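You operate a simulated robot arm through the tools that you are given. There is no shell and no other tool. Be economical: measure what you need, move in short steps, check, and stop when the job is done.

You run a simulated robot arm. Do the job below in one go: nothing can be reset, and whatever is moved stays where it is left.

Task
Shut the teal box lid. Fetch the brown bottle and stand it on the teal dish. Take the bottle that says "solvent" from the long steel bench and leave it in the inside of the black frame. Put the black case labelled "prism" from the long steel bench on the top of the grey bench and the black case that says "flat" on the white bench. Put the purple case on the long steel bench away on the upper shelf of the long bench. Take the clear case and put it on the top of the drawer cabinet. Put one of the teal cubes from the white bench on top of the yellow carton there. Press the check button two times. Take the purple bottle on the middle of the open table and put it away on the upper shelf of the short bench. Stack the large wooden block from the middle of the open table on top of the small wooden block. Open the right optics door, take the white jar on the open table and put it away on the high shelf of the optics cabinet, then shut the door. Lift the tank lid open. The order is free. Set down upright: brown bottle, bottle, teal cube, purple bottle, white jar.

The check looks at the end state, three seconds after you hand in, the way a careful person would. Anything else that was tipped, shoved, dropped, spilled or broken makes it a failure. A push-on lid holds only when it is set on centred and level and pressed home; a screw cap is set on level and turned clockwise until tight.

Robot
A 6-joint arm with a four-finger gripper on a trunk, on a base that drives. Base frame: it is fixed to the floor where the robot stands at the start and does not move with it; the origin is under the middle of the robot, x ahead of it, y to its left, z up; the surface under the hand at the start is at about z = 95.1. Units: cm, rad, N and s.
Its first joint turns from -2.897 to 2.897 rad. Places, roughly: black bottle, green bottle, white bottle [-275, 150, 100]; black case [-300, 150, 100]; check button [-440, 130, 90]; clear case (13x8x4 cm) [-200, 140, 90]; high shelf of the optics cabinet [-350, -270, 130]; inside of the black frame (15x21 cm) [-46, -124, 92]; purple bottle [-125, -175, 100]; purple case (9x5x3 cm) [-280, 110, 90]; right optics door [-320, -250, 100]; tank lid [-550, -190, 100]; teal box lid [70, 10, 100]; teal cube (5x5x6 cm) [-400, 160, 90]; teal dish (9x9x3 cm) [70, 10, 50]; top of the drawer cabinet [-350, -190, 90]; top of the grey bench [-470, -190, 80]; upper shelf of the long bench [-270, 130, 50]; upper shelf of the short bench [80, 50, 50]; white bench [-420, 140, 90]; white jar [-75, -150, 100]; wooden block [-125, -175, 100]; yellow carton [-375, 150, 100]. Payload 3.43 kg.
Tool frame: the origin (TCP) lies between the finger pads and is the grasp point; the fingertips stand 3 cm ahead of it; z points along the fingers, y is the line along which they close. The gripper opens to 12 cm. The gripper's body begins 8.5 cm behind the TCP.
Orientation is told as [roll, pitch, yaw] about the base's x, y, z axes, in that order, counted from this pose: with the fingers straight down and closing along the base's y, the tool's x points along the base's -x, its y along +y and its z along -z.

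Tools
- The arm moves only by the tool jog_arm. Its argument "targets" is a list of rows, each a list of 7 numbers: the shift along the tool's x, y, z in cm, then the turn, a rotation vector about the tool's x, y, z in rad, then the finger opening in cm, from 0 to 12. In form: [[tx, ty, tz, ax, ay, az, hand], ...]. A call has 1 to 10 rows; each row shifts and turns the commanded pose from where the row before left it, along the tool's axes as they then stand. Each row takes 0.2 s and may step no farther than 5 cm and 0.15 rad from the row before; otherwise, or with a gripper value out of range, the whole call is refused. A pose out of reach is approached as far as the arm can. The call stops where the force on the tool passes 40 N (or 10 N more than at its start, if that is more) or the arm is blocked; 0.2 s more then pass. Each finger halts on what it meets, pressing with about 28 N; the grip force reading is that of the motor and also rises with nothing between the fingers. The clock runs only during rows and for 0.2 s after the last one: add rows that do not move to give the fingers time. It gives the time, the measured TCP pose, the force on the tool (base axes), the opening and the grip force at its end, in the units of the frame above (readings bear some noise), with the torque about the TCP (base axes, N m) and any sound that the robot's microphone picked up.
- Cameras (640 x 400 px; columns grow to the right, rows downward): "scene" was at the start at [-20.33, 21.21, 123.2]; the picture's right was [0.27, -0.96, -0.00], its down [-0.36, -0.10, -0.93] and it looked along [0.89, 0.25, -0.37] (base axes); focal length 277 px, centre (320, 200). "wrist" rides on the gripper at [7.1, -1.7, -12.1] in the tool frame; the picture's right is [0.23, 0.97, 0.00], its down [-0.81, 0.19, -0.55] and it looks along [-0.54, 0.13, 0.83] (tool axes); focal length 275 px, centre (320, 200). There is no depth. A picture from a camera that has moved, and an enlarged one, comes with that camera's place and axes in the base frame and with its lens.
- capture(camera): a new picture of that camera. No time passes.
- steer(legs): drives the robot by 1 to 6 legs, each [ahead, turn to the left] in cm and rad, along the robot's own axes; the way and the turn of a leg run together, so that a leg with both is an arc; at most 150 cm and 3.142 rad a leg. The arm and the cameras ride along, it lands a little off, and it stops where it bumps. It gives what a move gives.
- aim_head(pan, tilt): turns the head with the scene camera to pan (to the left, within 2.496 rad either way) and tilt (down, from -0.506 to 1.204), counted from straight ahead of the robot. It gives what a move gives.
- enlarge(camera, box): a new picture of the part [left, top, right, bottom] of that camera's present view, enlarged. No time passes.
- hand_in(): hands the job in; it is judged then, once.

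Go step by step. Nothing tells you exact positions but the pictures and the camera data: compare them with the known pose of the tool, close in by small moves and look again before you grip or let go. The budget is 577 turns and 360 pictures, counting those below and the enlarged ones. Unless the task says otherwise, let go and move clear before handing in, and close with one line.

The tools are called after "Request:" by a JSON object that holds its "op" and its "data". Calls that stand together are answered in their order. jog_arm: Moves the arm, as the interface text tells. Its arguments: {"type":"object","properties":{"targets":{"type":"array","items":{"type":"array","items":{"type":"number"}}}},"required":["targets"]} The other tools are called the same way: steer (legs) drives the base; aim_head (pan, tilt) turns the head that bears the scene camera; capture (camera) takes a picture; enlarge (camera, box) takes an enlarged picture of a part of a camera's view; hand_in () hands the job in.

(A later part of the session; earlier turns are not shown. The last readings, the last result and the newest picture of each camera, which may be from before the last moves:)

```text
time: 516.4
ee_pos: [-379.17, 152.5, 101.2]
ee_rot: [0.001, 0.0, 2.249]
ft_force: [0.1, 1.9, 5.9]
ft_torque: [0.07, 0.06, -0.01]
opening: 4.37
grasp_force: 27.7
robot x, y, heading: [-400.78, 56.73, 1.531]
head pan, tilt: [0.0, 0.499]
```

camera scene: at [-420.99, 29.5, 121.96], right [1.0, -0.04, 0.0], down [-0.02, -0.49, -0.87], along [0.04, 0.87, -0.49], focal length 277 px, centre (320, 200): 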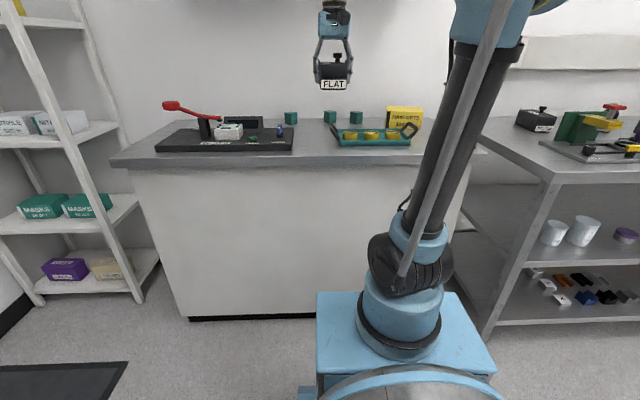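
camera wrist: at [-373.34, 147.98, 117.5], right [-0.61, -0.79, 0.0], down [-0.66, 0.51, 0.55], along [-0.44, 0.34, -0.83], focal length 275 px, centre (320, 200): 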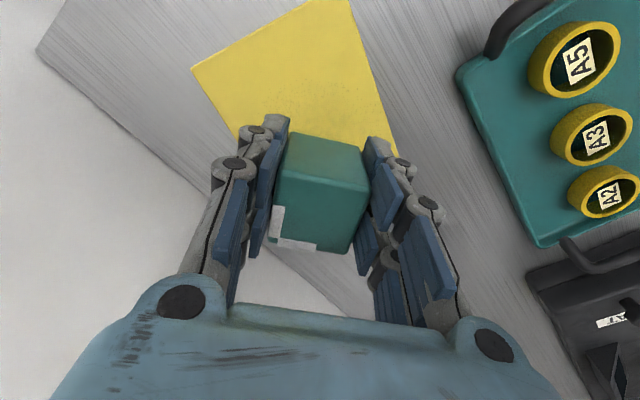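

Touching. I'll release and rise.

Request:
{"op": "jog_arm", "data": {"targets": [[0, 0, 0, 0, 0, 0, 5], [0, 0, 0, 0, 0, 0, 6.5], [0, 0, 0, 0, 0, 0, 7], [0, 0, -4, 0, 0, 0, 7], [0, 0, -4, 0, 0, 0, 7], [2, 3, -2, 0, 0, 0, 7], [3, 3, 0, 0, 0, 0, 7], [3, 3, 0, 0, 0, 0, 7], [0, 0, 0, 0, 0, 0, 7]]}}

Request:
{"op": "capture", "data": {"camera": "wrist"}}

Request:
{"op": "enlarge", "data": {"camera": "scene", "box": [320, 80, 480, 170]}}

```text
time: 518.4
ee_pos: [-381.4, 140.86, 111.03]
ee_rot: [0.001, -0.001, 2.25]
ft_force: [-0.7, 0.3, 0.4]
ft_torque: [-0.02, 0.04, -0.02]
opening: 7.01
grasp_force: 0.1
robot x, y, heading: [-400.58, 56.91, 1.528]
head pan, tilt: [0.0, 0.499]
```

```text
142 pictures are left
camera wrist: at [-375.44, 136.34, 123.18], right [-0.61, -0.79, 0.0], down [-0.66, 0.51, 0.55], along [-0.44, 0.34, -0.83], focal length 275 px, centre (320, 200)
```

wrist: 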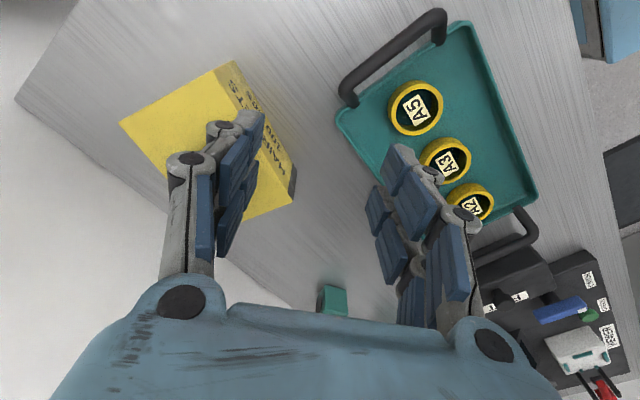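

```text
4.00 times, centred on (400, 125) of scene
camera zoom: at [-420.65, 37.39, 121.97], right [1.0, -0.04, 0.0], down [-0.02, -0.49, -0.87], along [0.04, 0.87, -0.49], focal length 1108 px, centre (0, 500)
```

zoom: 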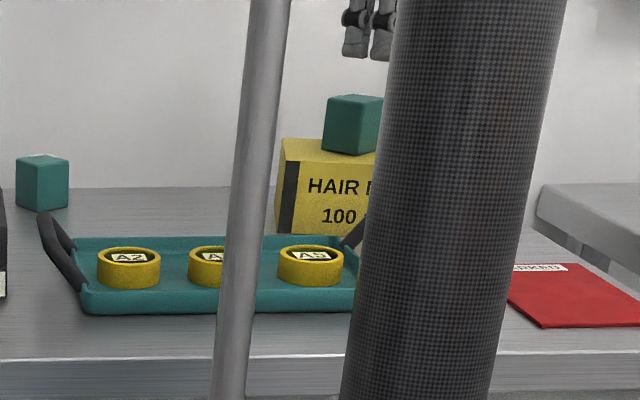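

The cube is on the carton. Now for the PRISM case: I'll retract the arm and drive to x≈-322 at the long bench.

Request:
{"op": "jog_arm", "data": {"targets": [[3.7, 3, -1.5, 0, 0, 0.1, 5], [3.7, 3, -1.5, 0, 0, 0.1, 5], [3.7, 3, -1.5, 0, 0, 0.1, 5], [3.7, 3, -1.5, 0, 0, 0.1, 5], [3.7, 3, -1.5, 0, 0, 0.14, 5], [0, 0, -2, 0, 0, 0.14, 5]]}}

Request:
{"op": "steer", "data": {"legs": [[-25, 0], [0, -1.528], [78, 0], [0, 1.571], [20, 0]]}}

Request:
{"op": "capture", "data": {"camera": "wrist"}}

Request:
{"op": "capture", "data": {"camera": "scene"}}

```text
time: 519.8
ee_pos: [-386.08, 117.54, 120.69]
ee_rot: [0.002, -0.003, 1.566]
ft_force: [0.0, 1.1, 0.6]
ft_torque: [-0.01, -0.01, -0.01]
opening: 5.02
grasp_force: 0.0
robot x, y, heading: [-400.83, 56.96, 1.529]
head pan, tilt: [0.0, 0.499]
```

```text
time: 535.3
ee_pos: [-313.23, 111.13, 120.52]
ee_rot: [0.003, -0.001, 1.613]
ft_force: [0.2, 0.6, 1.0]
ft_torque: [-0.05, -0.04, 0.0]
opening: 4.96
grasp_force: 0.0
robot x, y, heading: [-325.14, 49.97, 1.57]
head pan, tilt: [0.0, 0.499]
```

```text
140 pictures are left
camera wrist: at [-311.15, 104.06, 132.72], right [-0.96, -0.27, 0.0], down [-0.23, 0.8, 0.55], along [-0.15, 0.53, -0.83], focal length 275 px, centre (320, 200)
```

wrist: 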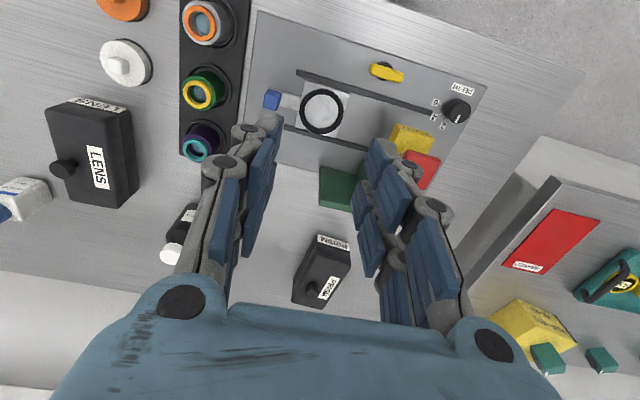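

```text
139 pictures are left
camera scene: at [-344.0, 29.5, 121.96], right [1.0, 0.0, 0.0], down [0.0, -0.49, -0.87], along [0.0, 0.87, -0.49], focal length 277 px, centre (320, 200)
```

scene: 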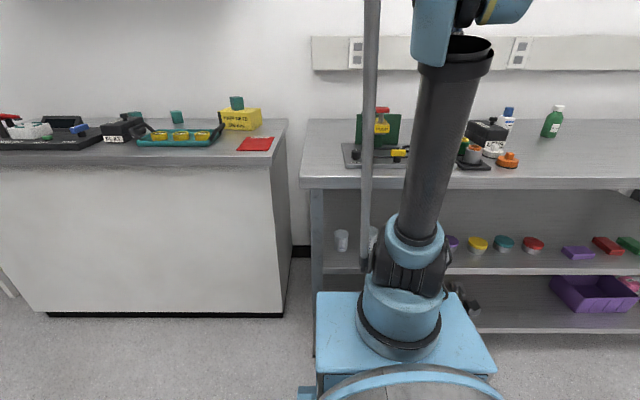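

Request:
{"op": "enlarge", "data": {"camera": "wrist", "box": [270, 140, 450, 320]}}

```text
2.22 times, centred on (360, 230) of wrist
camera zoom: at [-311.15, 104.06, 132.72], right [-0.96, -0.27, 0.0], down [-0.23, 0.8, 0.55], along [-0.15, 0.53, -0.83], focal length 612 px, centre (231, 133)
```

zoom: 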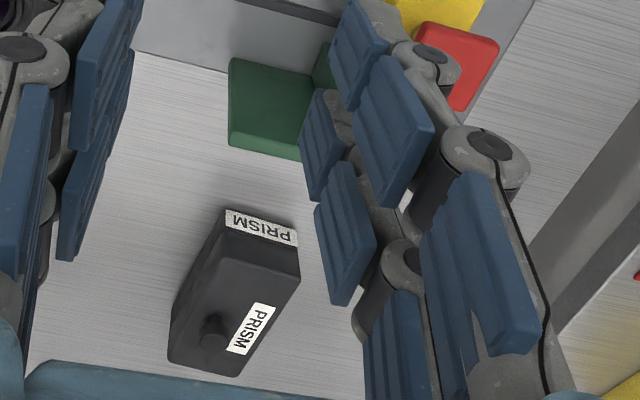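

PRISM is centred at (-323.7,147.2). I'll pass above the PUSH device and come over it.

Request:
{"op": "jog_arm", "data": {"targets": [[0, 0, 0, 0, 0, 0.14, 10.5], [-4.36, 1.75, 0, 0, 0, 0, 10.5], [-4.36, 1.75, 0, 0, 0, 0, 10.5], [-4.36, 1.75, 0, 0, 0, 0, 10.5], [-4.36, 1.75, 0, 0, 0, 0, 10.5], [-4.36, 1.75, 0, 0, 0, 0, 10.5], [-4.36, 1.75, 1.5, 0, 0, 0, 10.5], [-4.36, 1.75, 1.5, 0, 0, 0, 10.5], [-4.36, 1.75, 1.5, 0, 0, 0, 10.5], [0, 0, 3, 0, 0, 0, 10.5]]}}

Request:
{"op": "capture", "data": {"camera": "wrist"}}

```text
time: 537.5
ee_pos: [-323.69, 145.71, 114.16]
ee_rot: [0.002, -0.012, 1.473]
ft_force: [0.1, -0.1, 1.0]
ft_torque: [0.05, 0.03, -0.01]
opening: 10.48
grasp_force: 0.0
robot x, y, heading: [-324.96, 50.03, 1.57]
head pan, tilt: [0.0, 0.499]
```

```text
137 pictures are left
camera wrist: at [-322.64, 138.28, 126.22], right [-0.99, -0.13, 0.0], down [-0.11, 0.82, 0.56], along [-0.07, 0.56, -0.83], focal length 275 px, centre (320, 200)
```

wrist: 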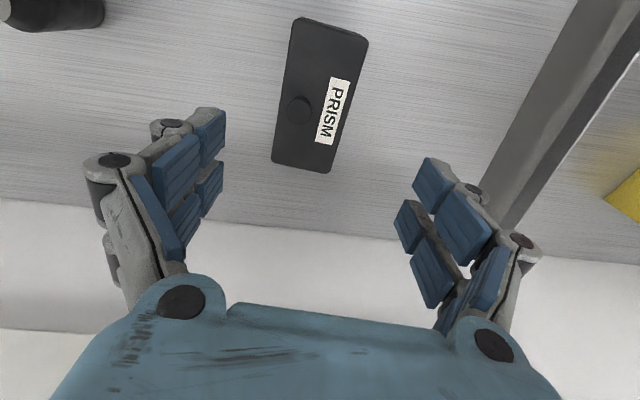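

Request:
{"op": "jog_arm", "data": {"targets": [[0, -0.3, 4.8, 0, 0.012, 0, 10.5], [0, 0, 4.8, 0, 0, 0, 10.5], [0, 0, 4.8, 0, 0, 0, 10.5], [0, 0, 4.8, 0, 0, 0, 10.5], [0, 0, 1, 0, 0, 0, 10.5], [0, 0, 0, 0, 0, 0, 10.5]]}}

Request:
{"op": "jog_arm", "data": {"targets": [[0, 0, 0, 0, 0, 0, 8.5], [0, 0, 0, 0, 0, 0, 6.5], [0, 0, 0, 0, 0, 0, 6], [0, 0, 0, 0, 0, 0, 6]]}}

Request:
{"op": "jog_arm", "data": {"targets": [[0, 0, -4, 0, 0, 0, 6], [0, 0, -4.8, 0, 0, 0, 6], [0, 0, -4.8, 0, 0, 0, 6], [0, 0, -4.8, 0, 0, 0, 6], [0, 0, -4.8, 0, 0, 0, 6], [0, 0, 0, 0, 0, 0, 6]]}}

Request:
{"op": "capture", "data": {"camera": "wrist"}}

```text
time: 538.9
ee_pos: [-323.66, 145.93, 94.17]
ee_rot: [0.0, -0.002, 1.474]
ft_force: [0.1, -0.6, -0.4]
ft_torque: [0.02, 0.0, -0.02]
opening: 10.5
grasp_force: 0.0
robot x, y, heading: [-324.76, 49.93, 1.572]
head pan, tilt: [0.0, 0.499]
```

```text
time: 539.9
ee_pos: [-323.63, 145.9, 94.15]
ee_rot: [0.001, -0.003, 1.474]
ft_force: [6.0, 1.7, 5.9]
ft_torque: [0.19, -0.37, -0.08]
opening: 7.41
grasp_force: 28.3
robot x, y, heading: [-324.84, 50.1, 1.573]
head pan, tilt: [0.0, 0.499]
```

```text
time: 541.3
ee_pos: [-323.54, 145.76, 117.03]
ee_rot: [0.004, 0.001, 1.472]
ft_force: [0.1, 0.5, -4.9]
ft_torque: [-0.05, 0.01, -0.01]
opening: 7.38
grasp_force: 28.4
robot x, y, heading: [-325.52, 49.67, 1.57]
head pan, tilt: [0.0, 0.499]
```

```text
136 pictures are left
camera wrist: at [-322.32, 138.37, 129.2], right [-0.99, -0.13, 0.0], down [-0.11, 0.83, 0.55], along [-0.08, 0.55, -0.83], focal length 275 px, centre (320, 200)
```

wrist: 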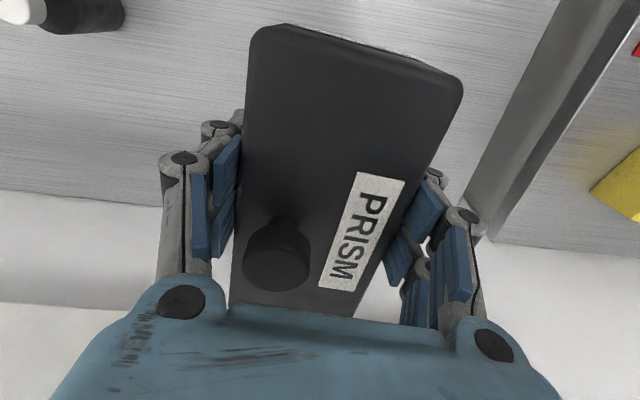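

PRISM is held. I'll retract over the device and drive to the grey bench.

Request:
{"op": "jog_arm", "data": {"targets": [[4.9, 0, 0, 0, 0, 0, 6], [4.9, 0, 0, 0, 0, 0, 6], [4.9, 0, 0, 0, 0, 0, 6], [4.9, 0, 0, 0, 0, 0, 6], [4.9, 0, 0, 0, 0, 0, 6], [4.9, 0, 0, 0, 0, 0, 6], [4.9, 0, 0, 0, 0, 0, 6]]}}

Request:
{"op": "steer", "data": {"legs": [[-30, 0], [0, 2.379], [100, 0], [62, 0], [0, 0.763]]}}

Request:
{"op": "aim_head", "data": {"pan": 0, "tilt": 0.45}}

Request:
{"op": "capture", "data": {"camera": "scene"}}

Request:
{"op": "capture", "data": {"camera": "wrist"}}

```text
time: 542.9
ee_pos: [-326.73, 111.56, 117.13]
ee_rot: [0.002, -0.001, 1.471]
ft_force: [-0.7, 1.2, -5.8]
ft_torque: [-0.2, 0.02, 0.03]
opening: 7.37
grasp_force: 28.4
robot x, y, heading: [-325.2, 50.1, 1.565]
head pan, tilt: [0.0, 0.499]
```

```text
time: 561.7
ee_pos: [-415.53, -167.31, 117.15]
ee_rot: [0.002, -0.001, -1.587]
ft_force: [0.3, 0.0, -5.1]
ft_torque: [0.05, -0.01, -0.01]
opening: 7.38
grasp_force: 28.1
robot x, y, heading: [-422.83, -105.91, -1.489]
head pan, tilt: [0.0, 0.499]
```

```text
time: 562.4
ee_pos: [-415.62, -165.84, 117.8]
ee_rot: [0.003, -0.012, -1.587]
ft_force: [0.2, 0.8, -5.7]
ft_torque: [0.03, -0.01, 0.04]
opening: 7.37
grasp_force: 27.6
robot x, y, heading: [-422.5, -105.75, -1.492]
head pan, tilt: [0.0, 0.45]
```

```text
135 pictures are left
camera scene: at [-405.45, -84.37, 122.41], right [-1.0, -0.08, 0.0], down [-0.04, 0.45, -0.89], along [0.07, -0.89, -0.45], focal length 277 px, centre (320, 200)
```

scene: 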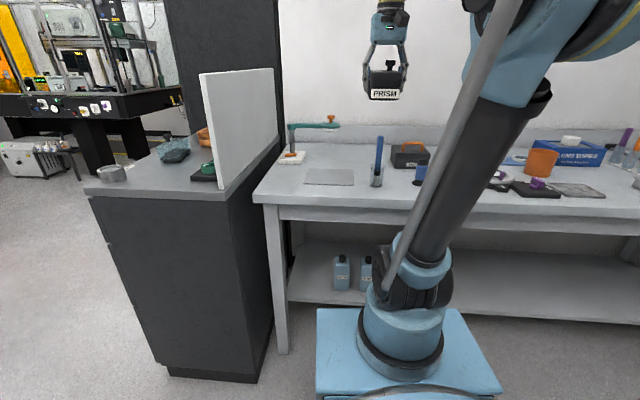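

```text
134 pictures are left
camera wrist: at [-417.18, -158.57, 129.88], right [0.98, 0.22, 0.0], down [0.18, -0.81, 0.56], along [0.12, -0.55, -0.83], focal length 275 px, centre (320, 200)
```

wrist: 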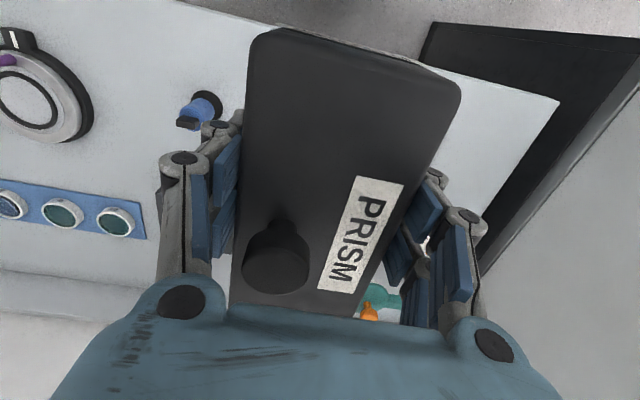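

Request:
{"op": "enlarge", "data": {"camera": "scene", "box": [250, 100, 450, 220]}}

Request:
{"op": "enlarge", "data": {"camera": "scene", "box": [460, 100, 640, 220]}}

```text
3.20 times, centred on (350, 160) of scene
camera zoom: at [-405.45, -84.37, 122.41], right [-1.0, -0.08, 0.0], down [-0.04, 0.45, -0.89], along [0.07, -0.89, -0.45], focal length 886 px, centre (224, 328)
```

zoom: 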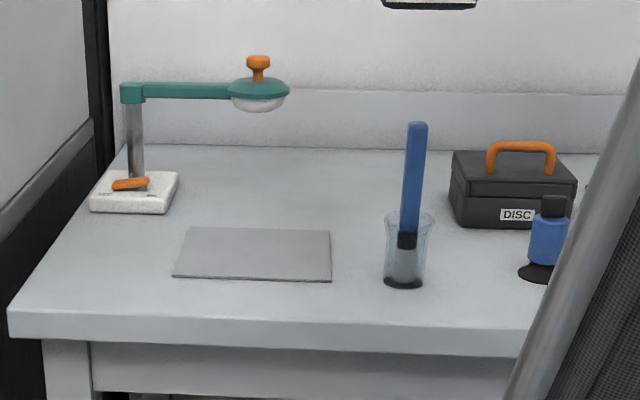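

```text
3.33 times, centred on (550, 160) of scene
camera zoom: at [-405.45, -84.37, 122.41], right [-1.0, -0.08, 0.0], down [-0.04, 0.45, -0.89], along [0.07, -0.89, -0.45], focal length 923 px, centre (-447, 333)
```

zoom: 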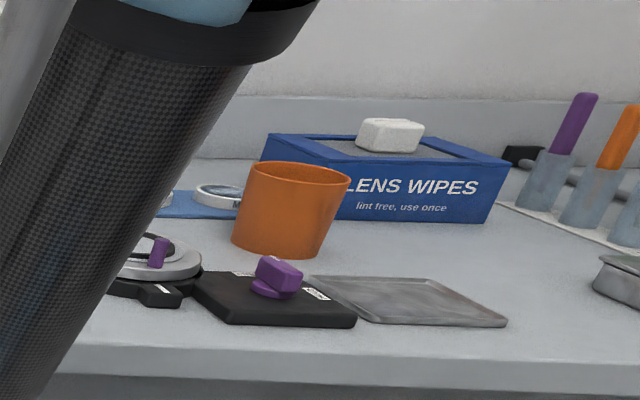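

Between the mat, the beaker and the DISC case there is a free spot at about (-419,-206). I'll move over it and check.

Request:
{"op": "jog_arm", "data": {"targets": [[-4.47, -0.31, 0, 0, 0.012, 0, 6], [-4.47, -0.31, 0, 0, 0, 0, 6], [-4.47, -0.31, 0, 0, 0, 0, 6], [-4.47, -0.31, 0, 0, 0, 0, 6], [-4.47, -0.31, 0, 0, 0, 0, 6], [-4.47, -0.31, 0, 0, 0, 0, 6], [-4.47, -0.31, 0, 0, 0, 0, 6], [-4.47, -0.31, 0, 0, 0, 0, 6], [-4.47, -0.31, 0, 0, 0, 0, 6], [0, 0, 4, 0, 0, 0, 6]]}}

Request:
{"op": "capture", "data": {"camera": "wrist"}}

Request:
{"op": "enlarge", "data": {"camera": "scene", "box": [250, 60, 450, 210]}}

```text
time: 564.5
ee_pos: [-418.94, -205.8, 113.82]
ee_rot: [0.004, 0.0, -1.587]
ft_force: [-0.4, 1.0, -4.9]
ft_torque: [-0.01, -0.01, 0.01]
opening: 7.38
grasp_force: 27.2
robot x, y, heading: [-423.03, -105.77, -1.487]
head pan, tilt: [0.0, 0.45]
```

```text
131 pictures are left
camera wrist: at [-420.47, -198.6, 125.89], right [0.98, 0.22, 0.0], down [0.18, -0.81, 0.55], along [0.12, -0.54, -0.83], focal length 275 px, centre (320, 200)
```

wrist: 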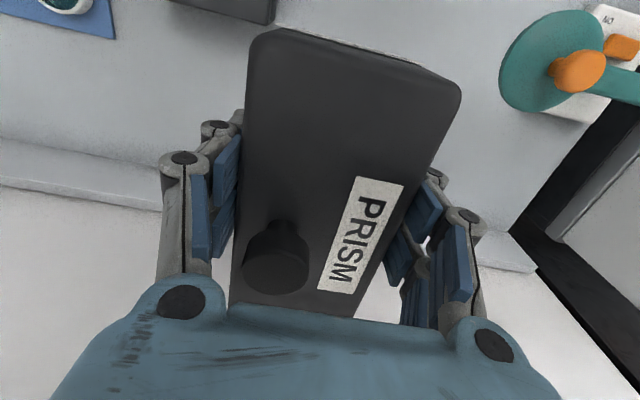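

```text
2.67 times, centred on (350, 135) of scene
camera zoom: at [-405.45, -84.38, 122.41], right [-1.0, -0.08, 0.0], down [-0.04, 0.45, -0.89], along [0.07, -0.89, -0.45], focal length 738 px, centre (240, 373)
```

zoom: 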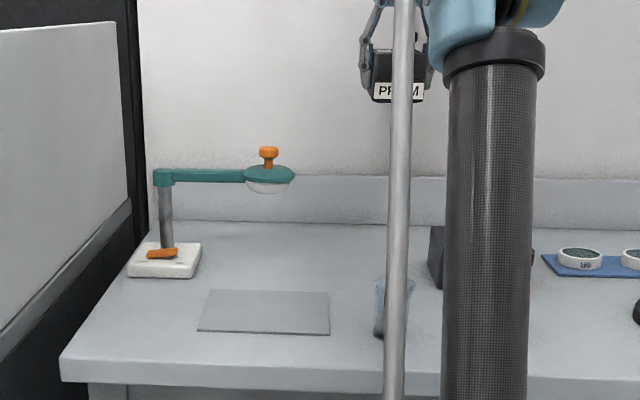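

Request:
{"op": "jog_arm", "data": {"targets": [[0, 0.5, 4.8, 0, 0, 0, 6], [0, 0, 4.8, 0, 0, 0, 6], [0, 0, 4.8, 0, 0, 0, 6], [0, 0, 4.8, 0, 0, 0, 6], [0, 0, 2.5, 0, 0, 0, 6], [0, 0, 0, 0, 0, 0, 6]]}}

Request:
{"op": "capture", "data": {"camera": "wrist"}}

Request:
{"op": "enlarge", "data": {"camera": "scene", "box": [250, 60, 450, 210]}}

```text
time: 566.0
ee_pos: [-418.07, -205.9, 92.29]
ee_rot: [0.004, 0.0, -1.587]
ft_force: [-1.5, -1.0, -5.3]
ft_torque: [0.04, -0.01, 0.0]
opening: 7.39
grasp_force: 28.1
robot x, y, heading: [-422.64, -105.97, -1.488]
head pan, tilt: [0.0, 0.45]
```

```text
129 pictures are left
camera wrist: at [-419.67, -198.81, 104.31], right [0.98, 0.22, 0.0], down [0.18, -0.81, 0.55], along [0.12, -0.54, -0.83], focal length 275 px, centre (320, 200)
```

wrist: 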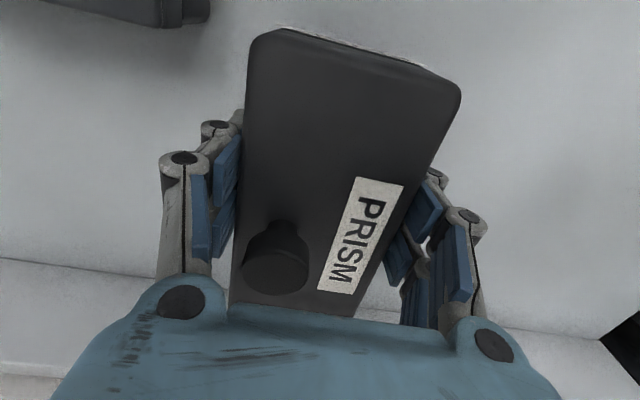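

```text
2.67 times, centred on (350, 135) of scene
camera zoom: at [-405.45, -84.39, 122.42], right [-1.0, -0.08, 0.0], down [-0.04, 0.45, -0.89], along [0.07, -0.89, -0.45], focal length 738 px, centre (240, 373)
```

zoom: 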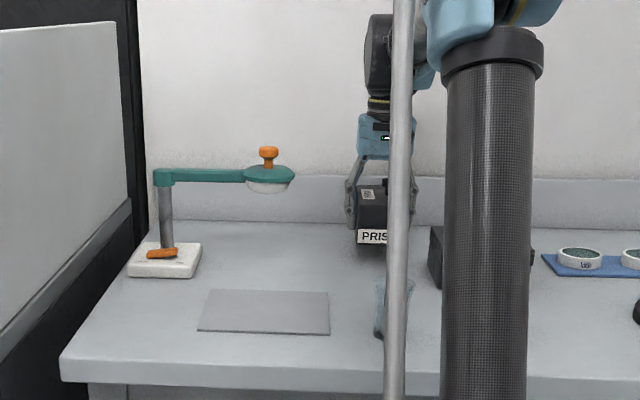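

Request:
{"op": "jog_arm", "data": {"targets": [[0, 0, 3.5, 0, 0, 0, 6], [0, 0, 2.5, 0, 0, 0, 6], [0, 0, 0.5, 0, 0, 0, 6], [0, 0, 0.5, 0, 0, 0, 6], [0, 0, 0.3, 0, 0, 0, 6], [0, 0, 0, 0, 0, 0, 6]]}}

```text
time: 566.5
ee_pos: [-418.25, -204.89, 88.41]
ee_rot: [0.001, -0.013, -1.585]
ft_force: [-0.3, -2.2, -3.8]
ft_torque: [0.25, 0.02, -0.02]
opening: 7.37
grasp_force: 45.0
robot x, y, heading: [-422.4, -105.9, -1.49]
head pan, tilt: [0.0, 0.45]
stopped in row 2: the force on the tool passed its limit at 140 N (the readings are from after the stop); the commanded pose is now the measured one
```

Request:
{"op": "capture", "data": {"camera": "wrist"}}

Request:
{"op": "enlarge", "data": {"camera": "scene", "box": [330, 100, 430, 200]}}

```text
127 pictures are left
camera wrist: at [-419.82, -197.66, 100.41], right [0.98, 0.22, 0.0], down [0.18, -0.81, 0.56], along [0.12, -0.55, -0.83], focal length 275 px, centre (320, 200)
```

wrist: 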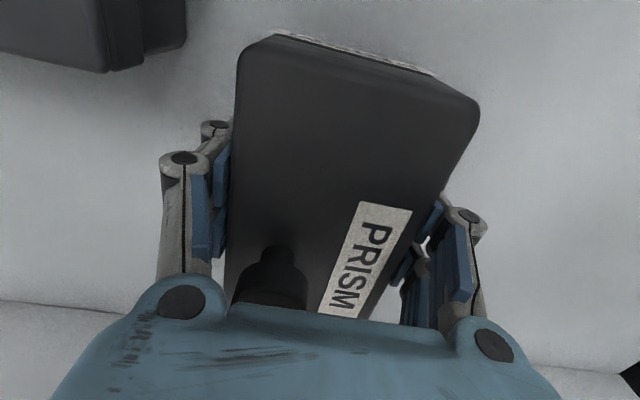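

```text
4.00 times, centred on (380, 150) of scene
camera zoom: at [-405.44, -84.48, 122.44], right [-1.0, -0.08, 0.0], down [-0.04, 0.45, -0.89], along [0.07, -0.89, -0.45], focal length 1108 px, centre (80, 400)
```

zoom: 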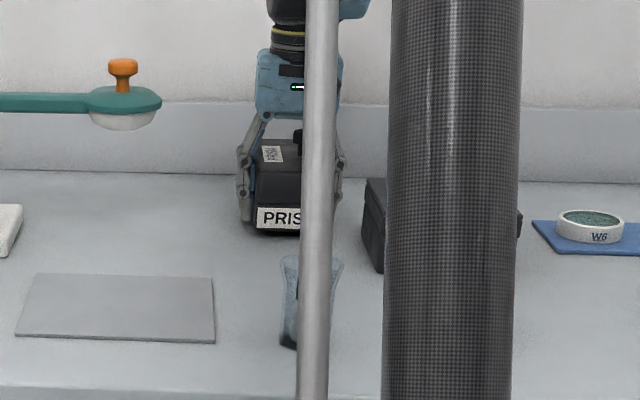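

The bench surface is higher than I took it (about z=85), so the case touched early and slid slightly in the grip. I'll ease it down in tiny steps.

Request:
{"op": "jog_arm", "data": {"targets": [[0, 0, 0.2, 0, 0.012, 0, 6], [0, 0, 0.2, 0, 0, 0, 6], [0, 0, 0.2, 0, 0, 0, 6], [0, 0, 0, 0, 0, 0, 6]]}}

```text
time: 567.5
ee_pos: [-418.24, -204.8, 87.79]
ee_rot: [0.006, 0.001, -1.584]
ft_force: [-0.6, 0.7, -0.9]
ft_torque: [0.01, 0.04, 0.01]
opening: 7.38
grasp_force: 28.0
robot x, y, heading: [-422.54, -106.25, -1.487]
head pan, tilt: [0.0, 0.45]
```

Request:
{"op": "jog_arm", "data": {"targets": [[0, 0, 0.2, 0, 0, 0, 6], [0, 0, 0.15, 0, 0, 0, 6], [0, 0, 0, 0, 0, 0, 6]]}}

```text
time: 568.3
ee_pos: [-418.2, -204.85, 87.63]
ee_rot: [0.005, -0.001, -1.586]
ft_force: [2.8, 1.6, 24.0]
ft_torque: [0.29, 0.17, -0.06]
opening: 7.4
grasp_force: 28.1
robot x, y, heading: [-422.67, -106.11, -1.489]
head pan, tilt: [0.0, 0.45]
```

Request:
{"op": "jog_arm", "data": {"targets": [[0, 0, -0.2, 0, 0, 0, 8], [0, 0, 0, 0, 0, 0, 9], [0, 0, 0, 0, 0, 0, 9], [0, 0, -3, 0, 0, 0, 9], [0, 0, -4.5, 0, 0, 0, 9], [0, 0, -4.5, 0, 0, 0, 9], [0, 0, -4.5, 0, 0, 0, 9], [0, 0, -4.5, 0, 0, 0, 9], [0, 0, 0, 0, 0, 0, 9]]}}

Request:
{"op": "capture", "data": {"camera": "wrist"}}

```text
time: 570.3
ee_pos: [-418.31, -204.61, 108.45]
ee_rot: [0.006, 0.0, -1.584]
ft_force: [0.5, -0.2, 0.0]
ft_torque: [0.02, -0.01, 0.0]
opening: 9.03
grasp_force: 0.2
robot x, y, heading: [-423.02, -105.96, -1.484]
head pan, tilt: [0.0, 0.45]
```

```text
125 pictures are left
camera wrist: at [-419.74, -197.6, 120.53], right [0.98, 0.22, 0.0], down [0.18, -0.81, 0.55], along [0.12, -0.54, -0.83], focal length 275 px, centre (320, 200)
```

wrist: 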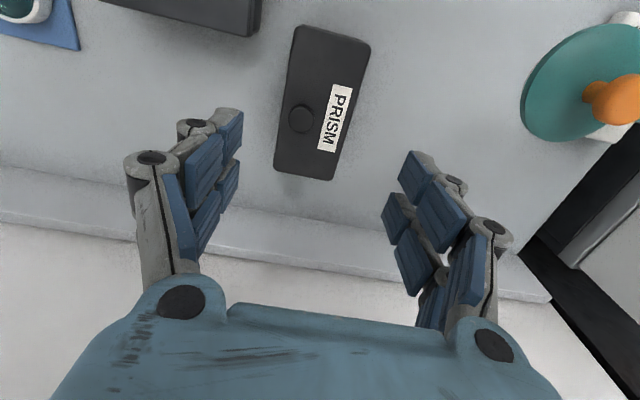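

PRISM is on the grey bench. I'll retract and look right, toward the tank.

Request:
{"op": "jog_arm", "data": {"targets": [[4.8, 0, -1.5, 0, 0, 0, 6], [4.8, 0, -1.5, 0, 0, 0, 6], [4.8, 0, -1.5, 0, 0, 0, 6], [4.8, 0, -1.5, 0, 0, 0, 6], [4.8, 0, -1, 0, 0, 0, 6], [4.8, 0, 0, 0, 0, 0, 6], [4.8, 0, 0, 0, 0, 0, 6], [4.8, 0, 0, 0, 0, 0, 6]]}}

Request:
{"op": "aim_head", "data": {"pan": -0.9, "tilt": 0.35}}

Request:
{"op": "capture", "data": {"camera": "scene"}}

```text
refused: row 1 steps farther than a row can; nothing moved
```

```text
time: 571.5
ee_pos: [-418.3, -204.67, 108.42]
ee_rot: [0.004, -0.001, -1.583]
ft_force: [-0.1, -0.4, -0.2]
ft_torque: [0.03, 0.03, 0.01]
opening: 8.99
grasp_force: 0.0
robot x, y, heading: [-422.6, -106.1, -1.484]
head pan, tilt: [-0.901, 0.351]
```

```text
124 pictures are left
camera scene: at [-413.0, -81.61, 123.38], right [-0.69, 0.73, 0.01], down [0.25, 0.25, -0.94], along [-0.68, -0.64, -0.35], focal length 277 px, centre (320, 200)
```

scene: 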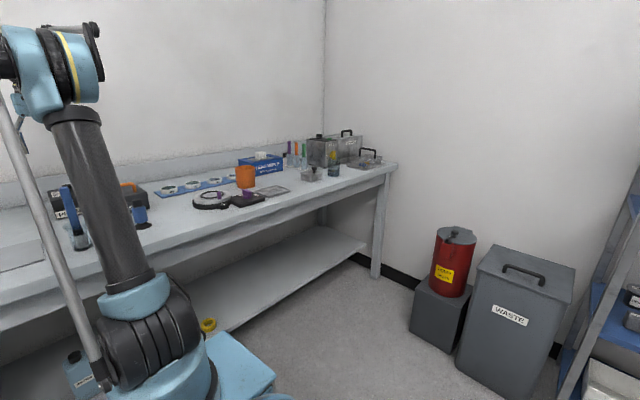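

Request:
{"op": "jog_arm", "data": {"targets": [[4.6, 0, -1.2, 0, 0, 0, 6], [4.6, 0, -1.2, 0, 0, 0, 6], [4.6, 0, -1.2, 0, 0, 0, 6], [4.6, 0, -1.2, 0, 0, 0, 6], [4.6, 0, -1, 0, 0, 0, 6], [4.6, 0, 0, 0, 0, 0, 6], [4.6, 0, 0, 0, 0, 0, 6]]}}

Request:
{"op": "enlarge", "data": {"camera": "scene", "box": [280, 110, 420, 200]}}

```text
time: 573.1
ee_pos: [-417.9, -172.82, 114.19]
ee_rot: [0.006, -0.001, -1.585]
ft_force: [0.7, -1.5, -1.0]
ft_torque: [0.05, 0.0, -0.02]
opening: 6.0
grasp_force: 0.1
robot x, y, heading: [-422.66, -106.17, -1.488]
head pan, tilt: [-0.901, 0.351]
```

```text
4.44 times, centred on (350, 155) of scene
camera zoom: at [-413.0, -81.65, 123.39], right [-0.68, 0.73, 0.01], down [0.25, 0.25, -0.94], along [-0.69, -0.64, -0.35], focal length 1231 px, centre (187, 400)
```

zoom: 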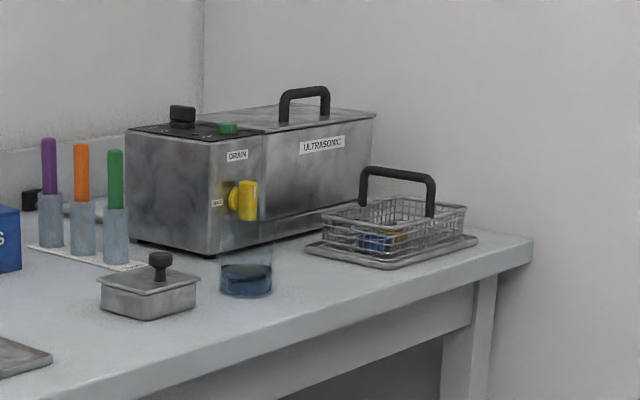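

The ULTRASONIC tank stands at the bench's far right end, with a handled lid. I'll raise the arm and shift the robot to about x=-498.

Request:
{"op": "jog_arm", "data": {"targets": [[4, 0, -2.8, 0, 0, 0, 4], [4, 0, -2.8, 0, 0, 0, 4], [4, 0, -2.8, 0, 0, 0, 4], [3, 0, -2.8, 0, 0, 0, 4]]}}

Request:
{"op": "steer", "data": {"legs": [[0, -1.653], [75, 0], [0, 1.571]]}}

Request:
{"op": "aim_head", "data": {"pan": -0.45, "tilt": 0.4}}

Request:
{"op": "capture", "data": {"camera": "scene"}}

```text
time: 574.1
ee_pos: [-417.75, -157.96, 125.54]
ee_rot: [0.005, 0.001, -1.586]
ft_force: [-0.1, -0.4, -0.5]
ft_torque: [0.03, 0.02, -0.03]
opening: 3.99
grasp_force: 0.1
robot x, y, heading: [-422.45, -106.3, -1.49]
head pan, tilt: [-0.901, 0.351]
```

```text
time: 582.5
ee_pos: [-544.77, -103.6, 126.2]
ee_rot: [0.005, -0.011, 3.013]
ft_force: [-0.4, 0.6, -0.2]
ft_torque: [-0.01, 0.06, -0.01]
opening: 4.01
grasp_force: 0.0
robot x, y, heading: [-493.82, -104.13, 3.123]
head pan, tilt: [-0.901, 0.351]
stopped in leg 2: the robot was blocked; the commanded pose is now the measured one
```

```text
time: 583.4
ee_pos: [-544.72, -103.56, 126.24]
ee_rot: [0.004, -0.012, 3.011]
ft_force: [0.0, -0.1, -0.4]
ft_torque: [0.02, -0.03, -0.01]
opening: 4.0
grasp_force: 0.0
robot x, y, heading: [-493.76, -104.5, 3.115]
head pan, tilt: [-0.45, 0.4]
```

```text
122 pictures are left
camera scene: at [-471.73, -119.81, 122.63], right [0.46, 0.89, 0.0], down [0.35, -0.18, -0.92], along [-0.82, 0.42, -0.39], focal length 277 px, centre (320, 200)
```

scene: 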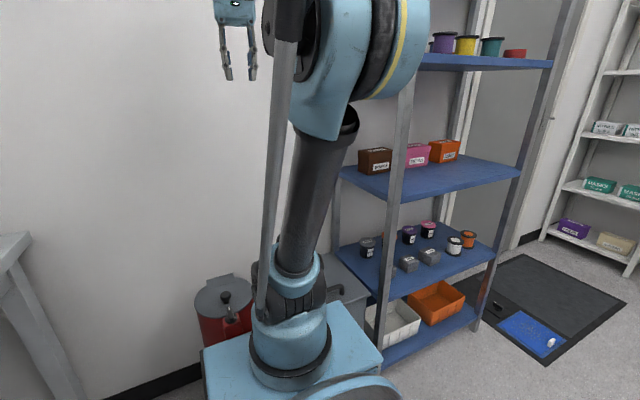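

The base touched the bin stand, so I'll back off 10 cm, turn toward the tank, and edge up to the bench.

Request:
{"op": "steer", "data": {"legs": [[-10, 0], [0, 1.28], [17, 0]]}}

Request:
{"op": "aim_head", "data": {"pan": -0.3, "tilt": 0.45}}

Request:
{"op": "capture", "data": {"camera": "scene"}}

Request:
{"op": "capture", "data": {"camera": "wrist"}}

```text
time: 589.2
ee_pos: [-504.72, -169.63, 126.05]
ee_rot: [0.004, -0.01, -1.994]
ft_force: [0.5, -0.1, 0.5]
ft_torque: [0.04, 0.03, -0.01]
opening: 4.01
grasp_force: 0.1
robot x, y, heading: [-489.21, -120.99, -1.896]
head pan, tilt: [-0.45, 0.4]
```

```text
time: 590.0
ee_pos: [-504.17, -168.23, 126.6]
ee_rot: [0.007, -0.022, -1.993]
ft_force: [-0.3, -1.0, -0.2]
ft_torque: [0.02, 0.0, 0.02]
opening: 4.03
grasp_force: 0.2
robot x, y, heading: [-488.95, -121.11, -1.89]
head pan, tilt: [-0.3, 0.45]
```

```text
121 pictures are left
camera scene: at [-467.16, -106.82, 122.42], right [-0.81, 0.58, 0.0], down [0.26, 0.36, -0.89], along [-0.52, -0.73, -0.45], focal length 277 px, centre (320, 200)
```

scene: 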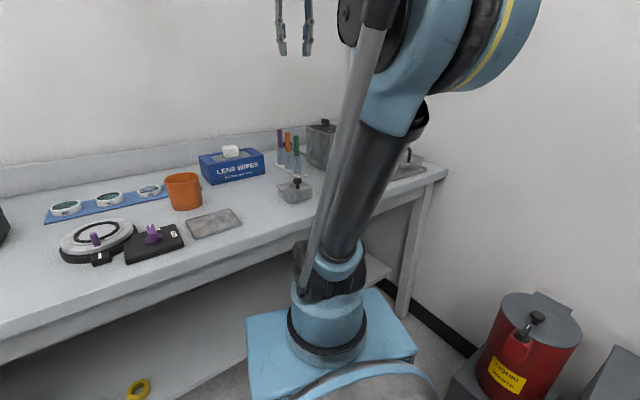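

```text
120 pictures are left
camera wrist: at [-502.63, -160.73, 138.62], right [0.98, -0.19, 0.0], down [-0.16, -0.8, 0.57], along [-0.11, -0.56, -0.82], focal length 275 px, centre (320, 200)
```

wrist: 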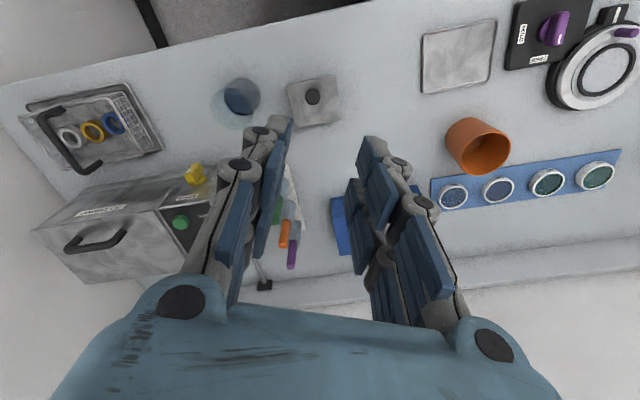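

Request:
{"op": "enlarge", "data": {"camera": "wrist", "box": [20, 150, 240, 290]}}

```text
2.86 times, centred on (130, 220) of wrist
camera zoom: at [-502.63, -160.73, 138.62], right [0.98, -0.19, 0.0], down [-0.16, -0.8, 0.57], along [-0.11, -0.56, -0.82], focal length 786 px, centre (863, 143)
```

zoom: 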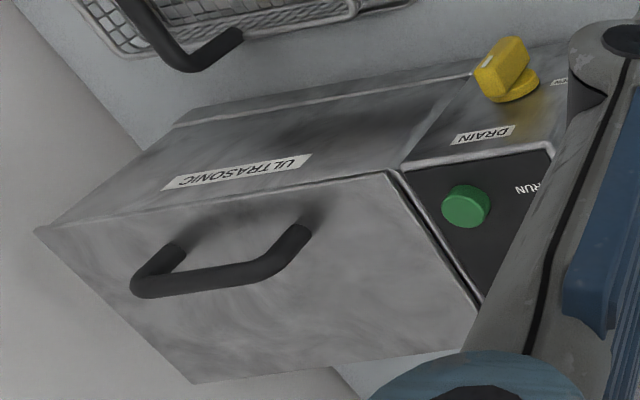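

The lid is hinged at the back (y≈-202), and its handle bar runs along x near (-554,-190, 99.5). I'll turn the tool to close across the bar and move over it.

Request:
{"op": "jog_arm", "data": {"targets": [[0, 0, 0, 0, 0.02, 0.144, 6], [0, 0, 0, 0, 0, 0.144, 6], [0, 0, 0, 0, 0, 0.144, 6], [0, 0, 0, 0, 0, 0.144, 6], [0, 0, 0, 0, 0, 0.144, 6], [0, 0, 0, 0, 0, 0.144, 6], [0, 0, 0, 0, 0, 0.144, 6], [0, 0, 0, 0, 0, 0.14, 6], [0, 0, 0, 0, 0, 0, 6]]}}

Request:
{"op": "jog_arm", "data": {"targets": [[-4.7, 1.6, 0, 0, 0, 0, 6], [-4.7, 1.6, 0, 0, 0, 0, 6], [-4.7, 1.6, 0, 0, 0, 0, 6], [-4.7, 1.6, 0, 0, 0, 0, 6], [-4.7, 1.6, 0, 0, 0, 0, 6], [-4.7, 1.6, 0, 0, 0, 0, 6], [-4.7, 1.6, 0, 0, 0, 0, 6], [-4.7, 1.6, 0, 0, 0, 0, 6], [-4.7, 1.6, 0, 0, 0, 0, 6], [-4.7, 1.6, 0, 0, 0, 0, 6]]}}

Request:
{"op": "capture", "data": {"camera": "wrist"}}

```text
time: 592.0
ee_pos: [-504.09, -168.2, 126.72]
ee_rot: [0.007, 0.008, 3.138]
ft_force: [0.0, 0.1, -0.2]
ft_torque: [-0.01, 0.0, -0.01]
opening: 5.98
grasp_force: 0.0
robot x, y, heading: [-489.06, -121.17, -1.892]
head pan, tilt: [-0.3, 0.45]
```

```text
time: 594.1
ee_pos: [-550.76, -184.07, 126.69]
ee_rot: [0.008, 0.005, 3.139]
ft_force: [1.5, 1.3, 1.1]
ft_torque: [-0.07, 0.12, 0.02]
opening: 6.01
grasp_force: 0.1
robot x, y, heading: [-489.47, -121.01, -1.891]
head pan, tilt: [-0.3, 0.45]
```

```text
118 pictures are left
camera wrist: at [-543.62, -182.39, 138.81], right [0.23, -0.97, 0.01], down [-0.81, -0.19, 0.55], along [-0.53, -0.13, -0.84], focal length 275 px, centre (320, 200)
```

wrist: 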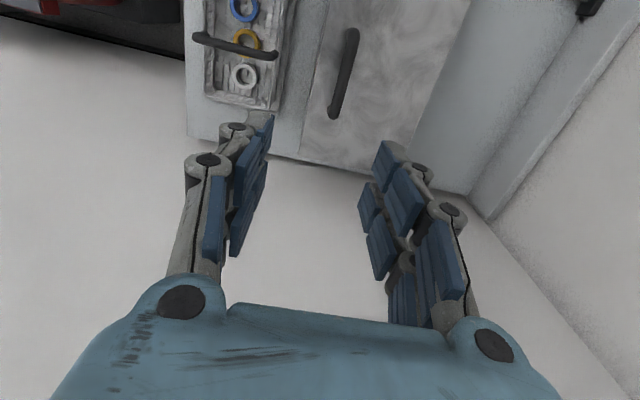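

The two views put the bar at (-548.2,-186.5, 104.2) and the hinge near y=-198, z=100. I'll go down over the bar.

Request:
{"op": "jog_arm", "data": {"targets": [[1.2, 1.2, 4, 0, 0, 0, 6], [1.2, 1.2, 4, 0, 0, 0, 6], [0, 0, 4.5, 0, 0, 0, 6], [0, 0, 4.5, 0, 0, 0, 6], [0, 0, 0, 0, 0, 0, 6]]}}

Request:
{"op": "capture", "data": {"camera": "wrist"}}

```text
time: 595.4
ee_pos: [-548.44, -186.73, 109.36]
ee_rot: [0.006, 0.006, 3.141]
ft_force: [-0.3, 0.0, -0.3]
ft_torque: [0.01, -0.01, -0.02]
opening: 6.0
grasp_force: 0.0
robot x, y, heading: [-489.61, -121.29, -1.894]
head pan, tilt: [-0.3, 0.45]
```

```text
117 pictures are left
camera wrist: at [-541.18, -185.02, 121.57], right [0.23, -0.97, 0.01], down [-0.81, -0.19, 0.55], along [-0.53, -0.13, -0.84], focal length 275 px, centre (320, 200)
```

wrist: 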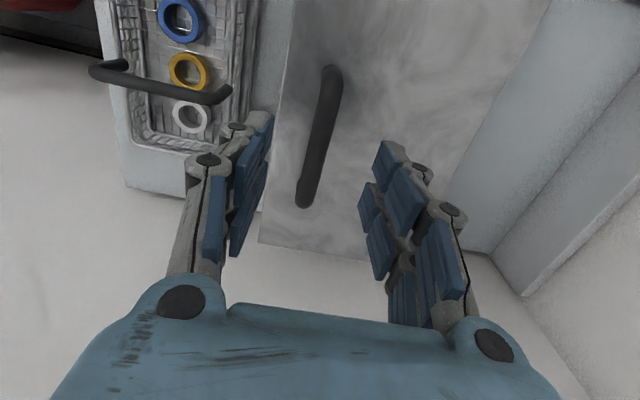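

Request:
{"op": "jog_arm", "data": {"targets": [[0, 0, 0, 0, 0, 0, 4], [0, 0, 2.4, 0, 0, 0, 4], [0, 0, 2.2, 0, 0, 0, 4], [0, 0, 0, 0, 0, 0, 2], [0, 0, 0, 0, 0, 0, 0], [0, 0, 0, 0, 0, 0, 0]]}}

Request:
{"op": "capture", "data": {"camera": "wrist"}}

```text
time: 596.8
ee_pos: [-548.48, -186.68, 105.06]
ee_rot: [0.006, 0.007, 3.141]
ft_force: [2.6, 26.3, 4.0]
ft_torque: [0.4, -0.14, -0.23]
opening: 1.29
grasp_force: 45.0
robot x, y, heading: [-489.38, -120.95, -1.896]
head pan, tilt: [-0.3, 0.45]
```

```text
116 pictures are left
camera wrist: at [-541.28, -184.95, 117.16], right [0.23, -0.97, 0.01], down [-0.81, -0.19, 0.55], along [-0.53, -0.13, -0.84], focal length 275 px, centre (320, 200)
```

wrist: 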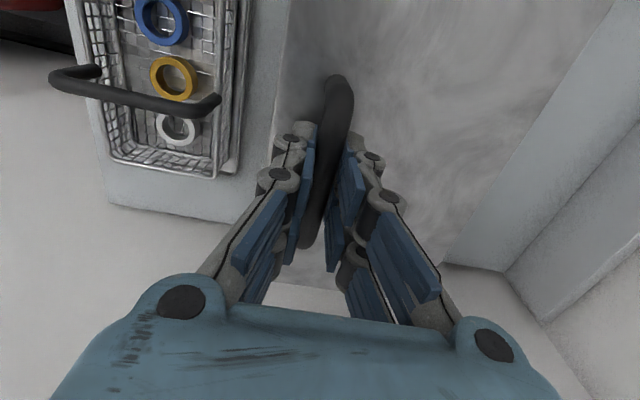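

Gripped. I'll lift along the hinge arc.

Request:
{"op": "jog_arm", "data": {"targets": [[0, 0.76, -1.6, 0, 0, 0, 0], [0, 0.97, -1.4, 0, 0, 0, 0], [0, 1.1, -1.3, 0, 0, 0, 0], [0, 1.3, -1.1, 0, 0, 0, 0], [0, 0, 0, 0, 0, 0, 0]]}}

Request:
{"op": "capture", "data": {"camera": "wrist"}}

```text
time: 597.5
ee_pos: [-548.23, -187.97, 109.43]
ee_rot: [0.019, 0.003, 3.14]
ft_force: [-3.5, -36.7, -24.1]
ft_torque: [-0.74, 0.73, -0.93]
opening: 1.38
grasp_force: 44.9
robot x, y, heading: [-489.25, -121.43, -1.895]
head pan, tilt: [-0.3, 0.45]
stopped in row 3: the force on the tool passed its limit at 41 N (the readings are from after the stop); the commanded pose is now the measured one
```

```text
115 pictures are left
camera wrist: at [-540.99, -186.08, 121.53], right [0.23, -0.97, 0.02], down [-0.81, -0.18, 0.55], along [-0.54, -0.14, -0.83], focal length 275 px, centre (320, 200)
```

wrist: 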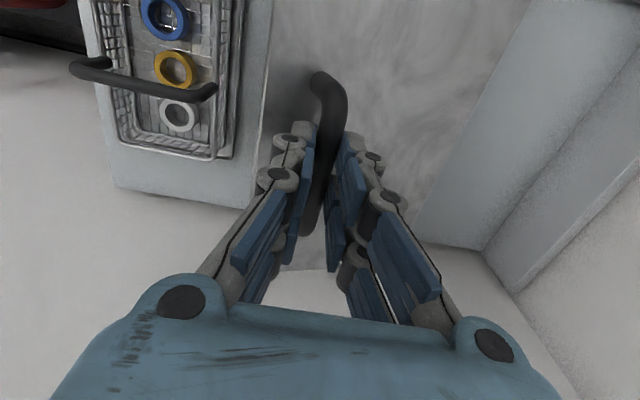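

Request:
{"op": "jog_arm", "data": {"targets": [[0, 1.3, -0.3, 0, 0, 0, 0], [0, 1.3, -0.9, 0, 0, 0, 0], [0, 1.3, -0.8, 0, 0, 0, 0], [0, 1.4, -0.6, 0, 0, 0, 0], [0, 0, 0, 0, 0, 0, 0]]}}

Request:
{"op": "capture", "data": {"camera": "wrist"}}

```text
time: 598.7
ee_pos: [-548.18, -192.73, 112.34]
ee_rot: [0.016, 0.003, 3.139]
ft_force: [8.7, 14.4, 23.4]
ft_torque: [0.12, -0.26, -1.5]
opening: 1.28
grasp_force: 44.4
robot x, y, heading: [-489.42, -121.12, -1.891]
head pan, tilt: [-0.3, 0.45]
```

```text
114 pictures are left
camera wrist: at [-540.93, -190.88, 124.37], right [0.23, -0.97, 0.02], down [-0.81, -0.18, 0.55], along [-0.54, -0.14, -0.83], focal length 275 px, centre (320, 200)
```

wrist: 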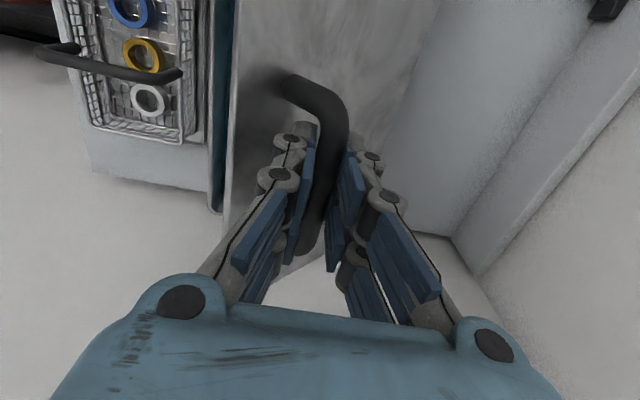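

Request:
{"op": "jog_arm", "data": {"targets": [[0, 1.4, -0.5, 0, 0, 0, 0], [0, 1.5, -0.3, 0, 0, 0, 0], [0, 1.5, -0.1, 0, 0, 0, 0], [0, 0, 0, 0, 0, 0, 0]]}}

Request:
{"op": "capture", "data": {"camera": "wrist"}}

```text
time: 599.7
ee_pos: [-548.26, -197.33, 113.29]
ee_rot: [0.018, 0.002, 3.14]
ft_force: [6.9, 0.2, -2.6]
ft_torque: [0.07, 0.4, -1.57]
opening: 1.47
grasp_force: 45.4
robot x, y, heading: [-489.15, -121.17, -1.885]
head pan, tilt: [-0.3, 0.45]
```

```text
113 pictures are left
camera wrist: at [-540.99, -195.45, 125.38], right [0.23, -0.97, 0.02], down [-0.81, -0.18, 0.55], along [-0.54, -0.14, -0.83], focal length 275 px, centre (320, 200)
```

wrist: 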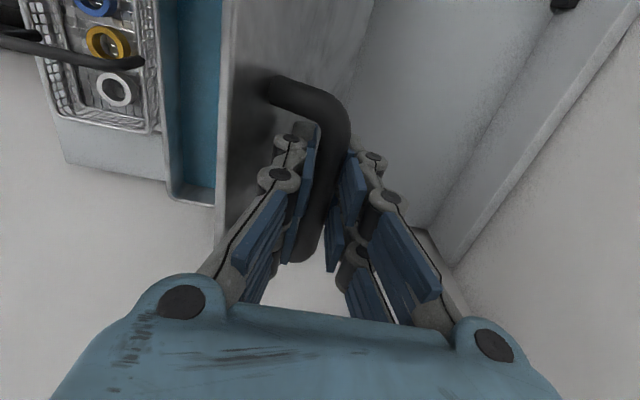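

Request:
{"op": "jog_arm", "data": {"targets": [[0, 1.5, 0.1, 0, 0, 0, 0], [0, 1.5, 0.2, 0, 0, 0, 0], [0, 1.4, 0.5, 0, 0, 0, 0], [0, 0, 0, 0, 0, 0, 0]]}}

Request:
{"op": "capture", "data": {"camera": "wrist"}}

```text
time: 600.7
ee_pos: [-548.25, -201.83, 112.65]
ee_rot: [0.018, 0.002, 3.14]
ft_force: [-7.6, 1.9, -6.1]
ft_torque: [0.02, 0.7, -0.83]
opening: 1.47
grasp_force: 43.8
robot x, y, heading: [-489.17, -121.29, -1.896]
head pan, tilt: [-0.3, 0.45]
```

```text
112 pictures are left
camera wrist: at [-540.99, -199.92, 124.68], right [0.23, -0.97, 0.02], down [-0.81, -0.18, 0.55], along [-0.54, -0.14, -0.83], focal length 275 px, centre (320, 200)
```

wrist: 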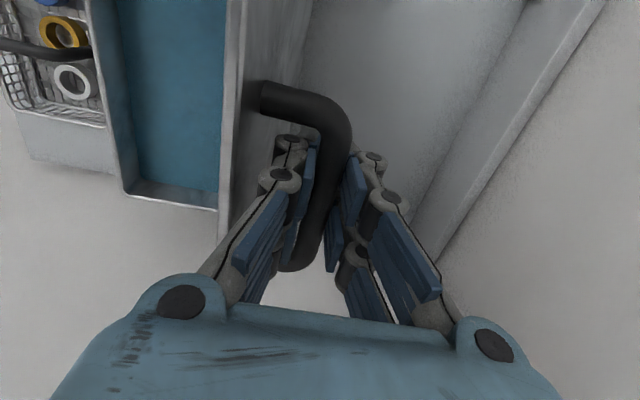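

Request:
{"op": "jog_arm", "data": {"targets": [[0, 1.4, 0.5, 0, 0, 0, 0], [0, 1.3, 0.7, 0, 0, 0, 0], [0, 1.2, 0.9, 0, 0, 0, 0], [0, 0, 0, 0, 0, 0, 0]]}}

Request:
{"op": "capture", "data": {"camera": "wrist"}}

Request:
{"op": "capture", "data": {"camera": "scene"}}

```text
time: 601.4
ee_pos: [-547.99, -203.46, 112.14]
ee_rot: [0.024, -0.004, 3.134]
ft_force: [-21.7, 3.2, -16.7]
ft_torque: [0.17, -0.14, -1.25]
opening: 1.35
grasp_force: 44.8
robot x, y, heading: [-489.21, -120.98, -1.889]
head pan, tilt: [-0.3, 0.45]
stopped in row 3: the force on the tool passed its limit at 47 N (the readings are from after the stop); the commanded pose is now the measured one
```

```text
111 pictures are left
camera wrist: at [-540.72, -201.59, 124.25], right [0.22, -0.97, 0.03], down [-0.81, -0.17, 0.56], along [-0.54, -0.15, -0.83], focal length 275 px, centre (320, 200)
```

wrist: 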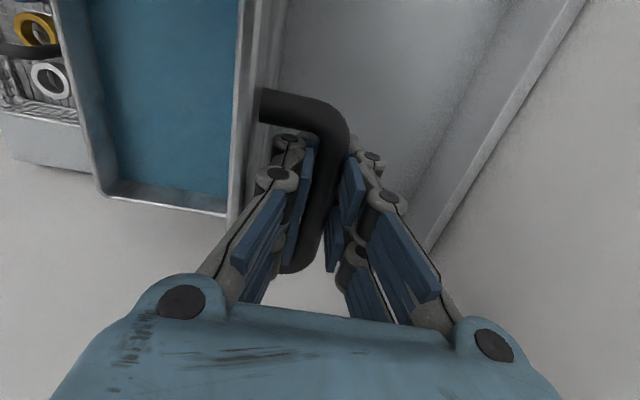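

```text
110 pictures are left
camera scene: at [-467.28, -106.93, 122.46], right [-0.81, 0.58, 0.0], down [0.26, 0.37, -0.89], along [-0.52, -0.73, -0.45], focal length 277 px, centre (320, 200)
```

scene: 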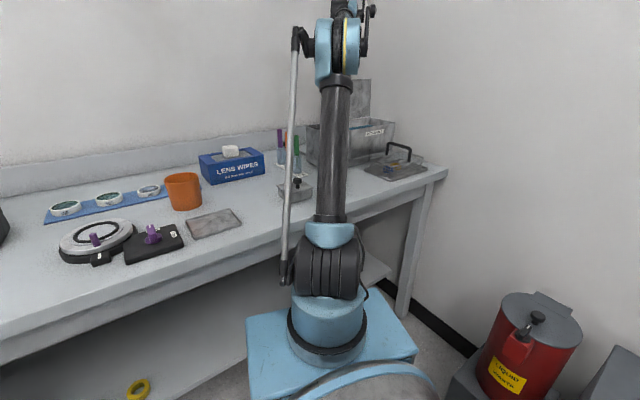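

Request:
{"op": "enlarge", "data": {"camera": "scene", "box": [300, 50, 440, 190]}}

```text
2.86 times, centred on (370, 120) of scene
camera zoom: at [-467.28, -106.93, 122.46], right [-0.81, 0.58, 0.0], down [0.26, 0.37, -0.89], along [-0.52, -0.73, -0.45], focal length 791 px, centre (177, 429)
```

zoom: 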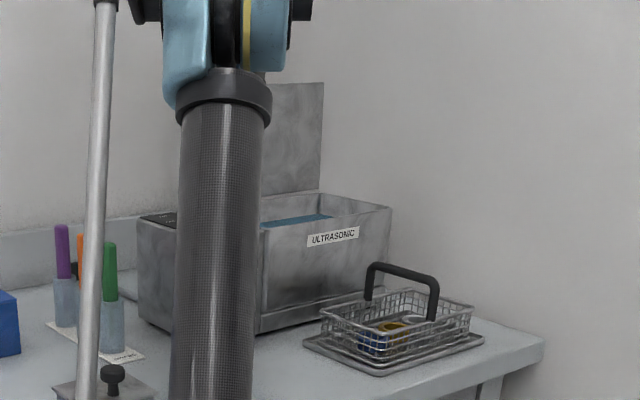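

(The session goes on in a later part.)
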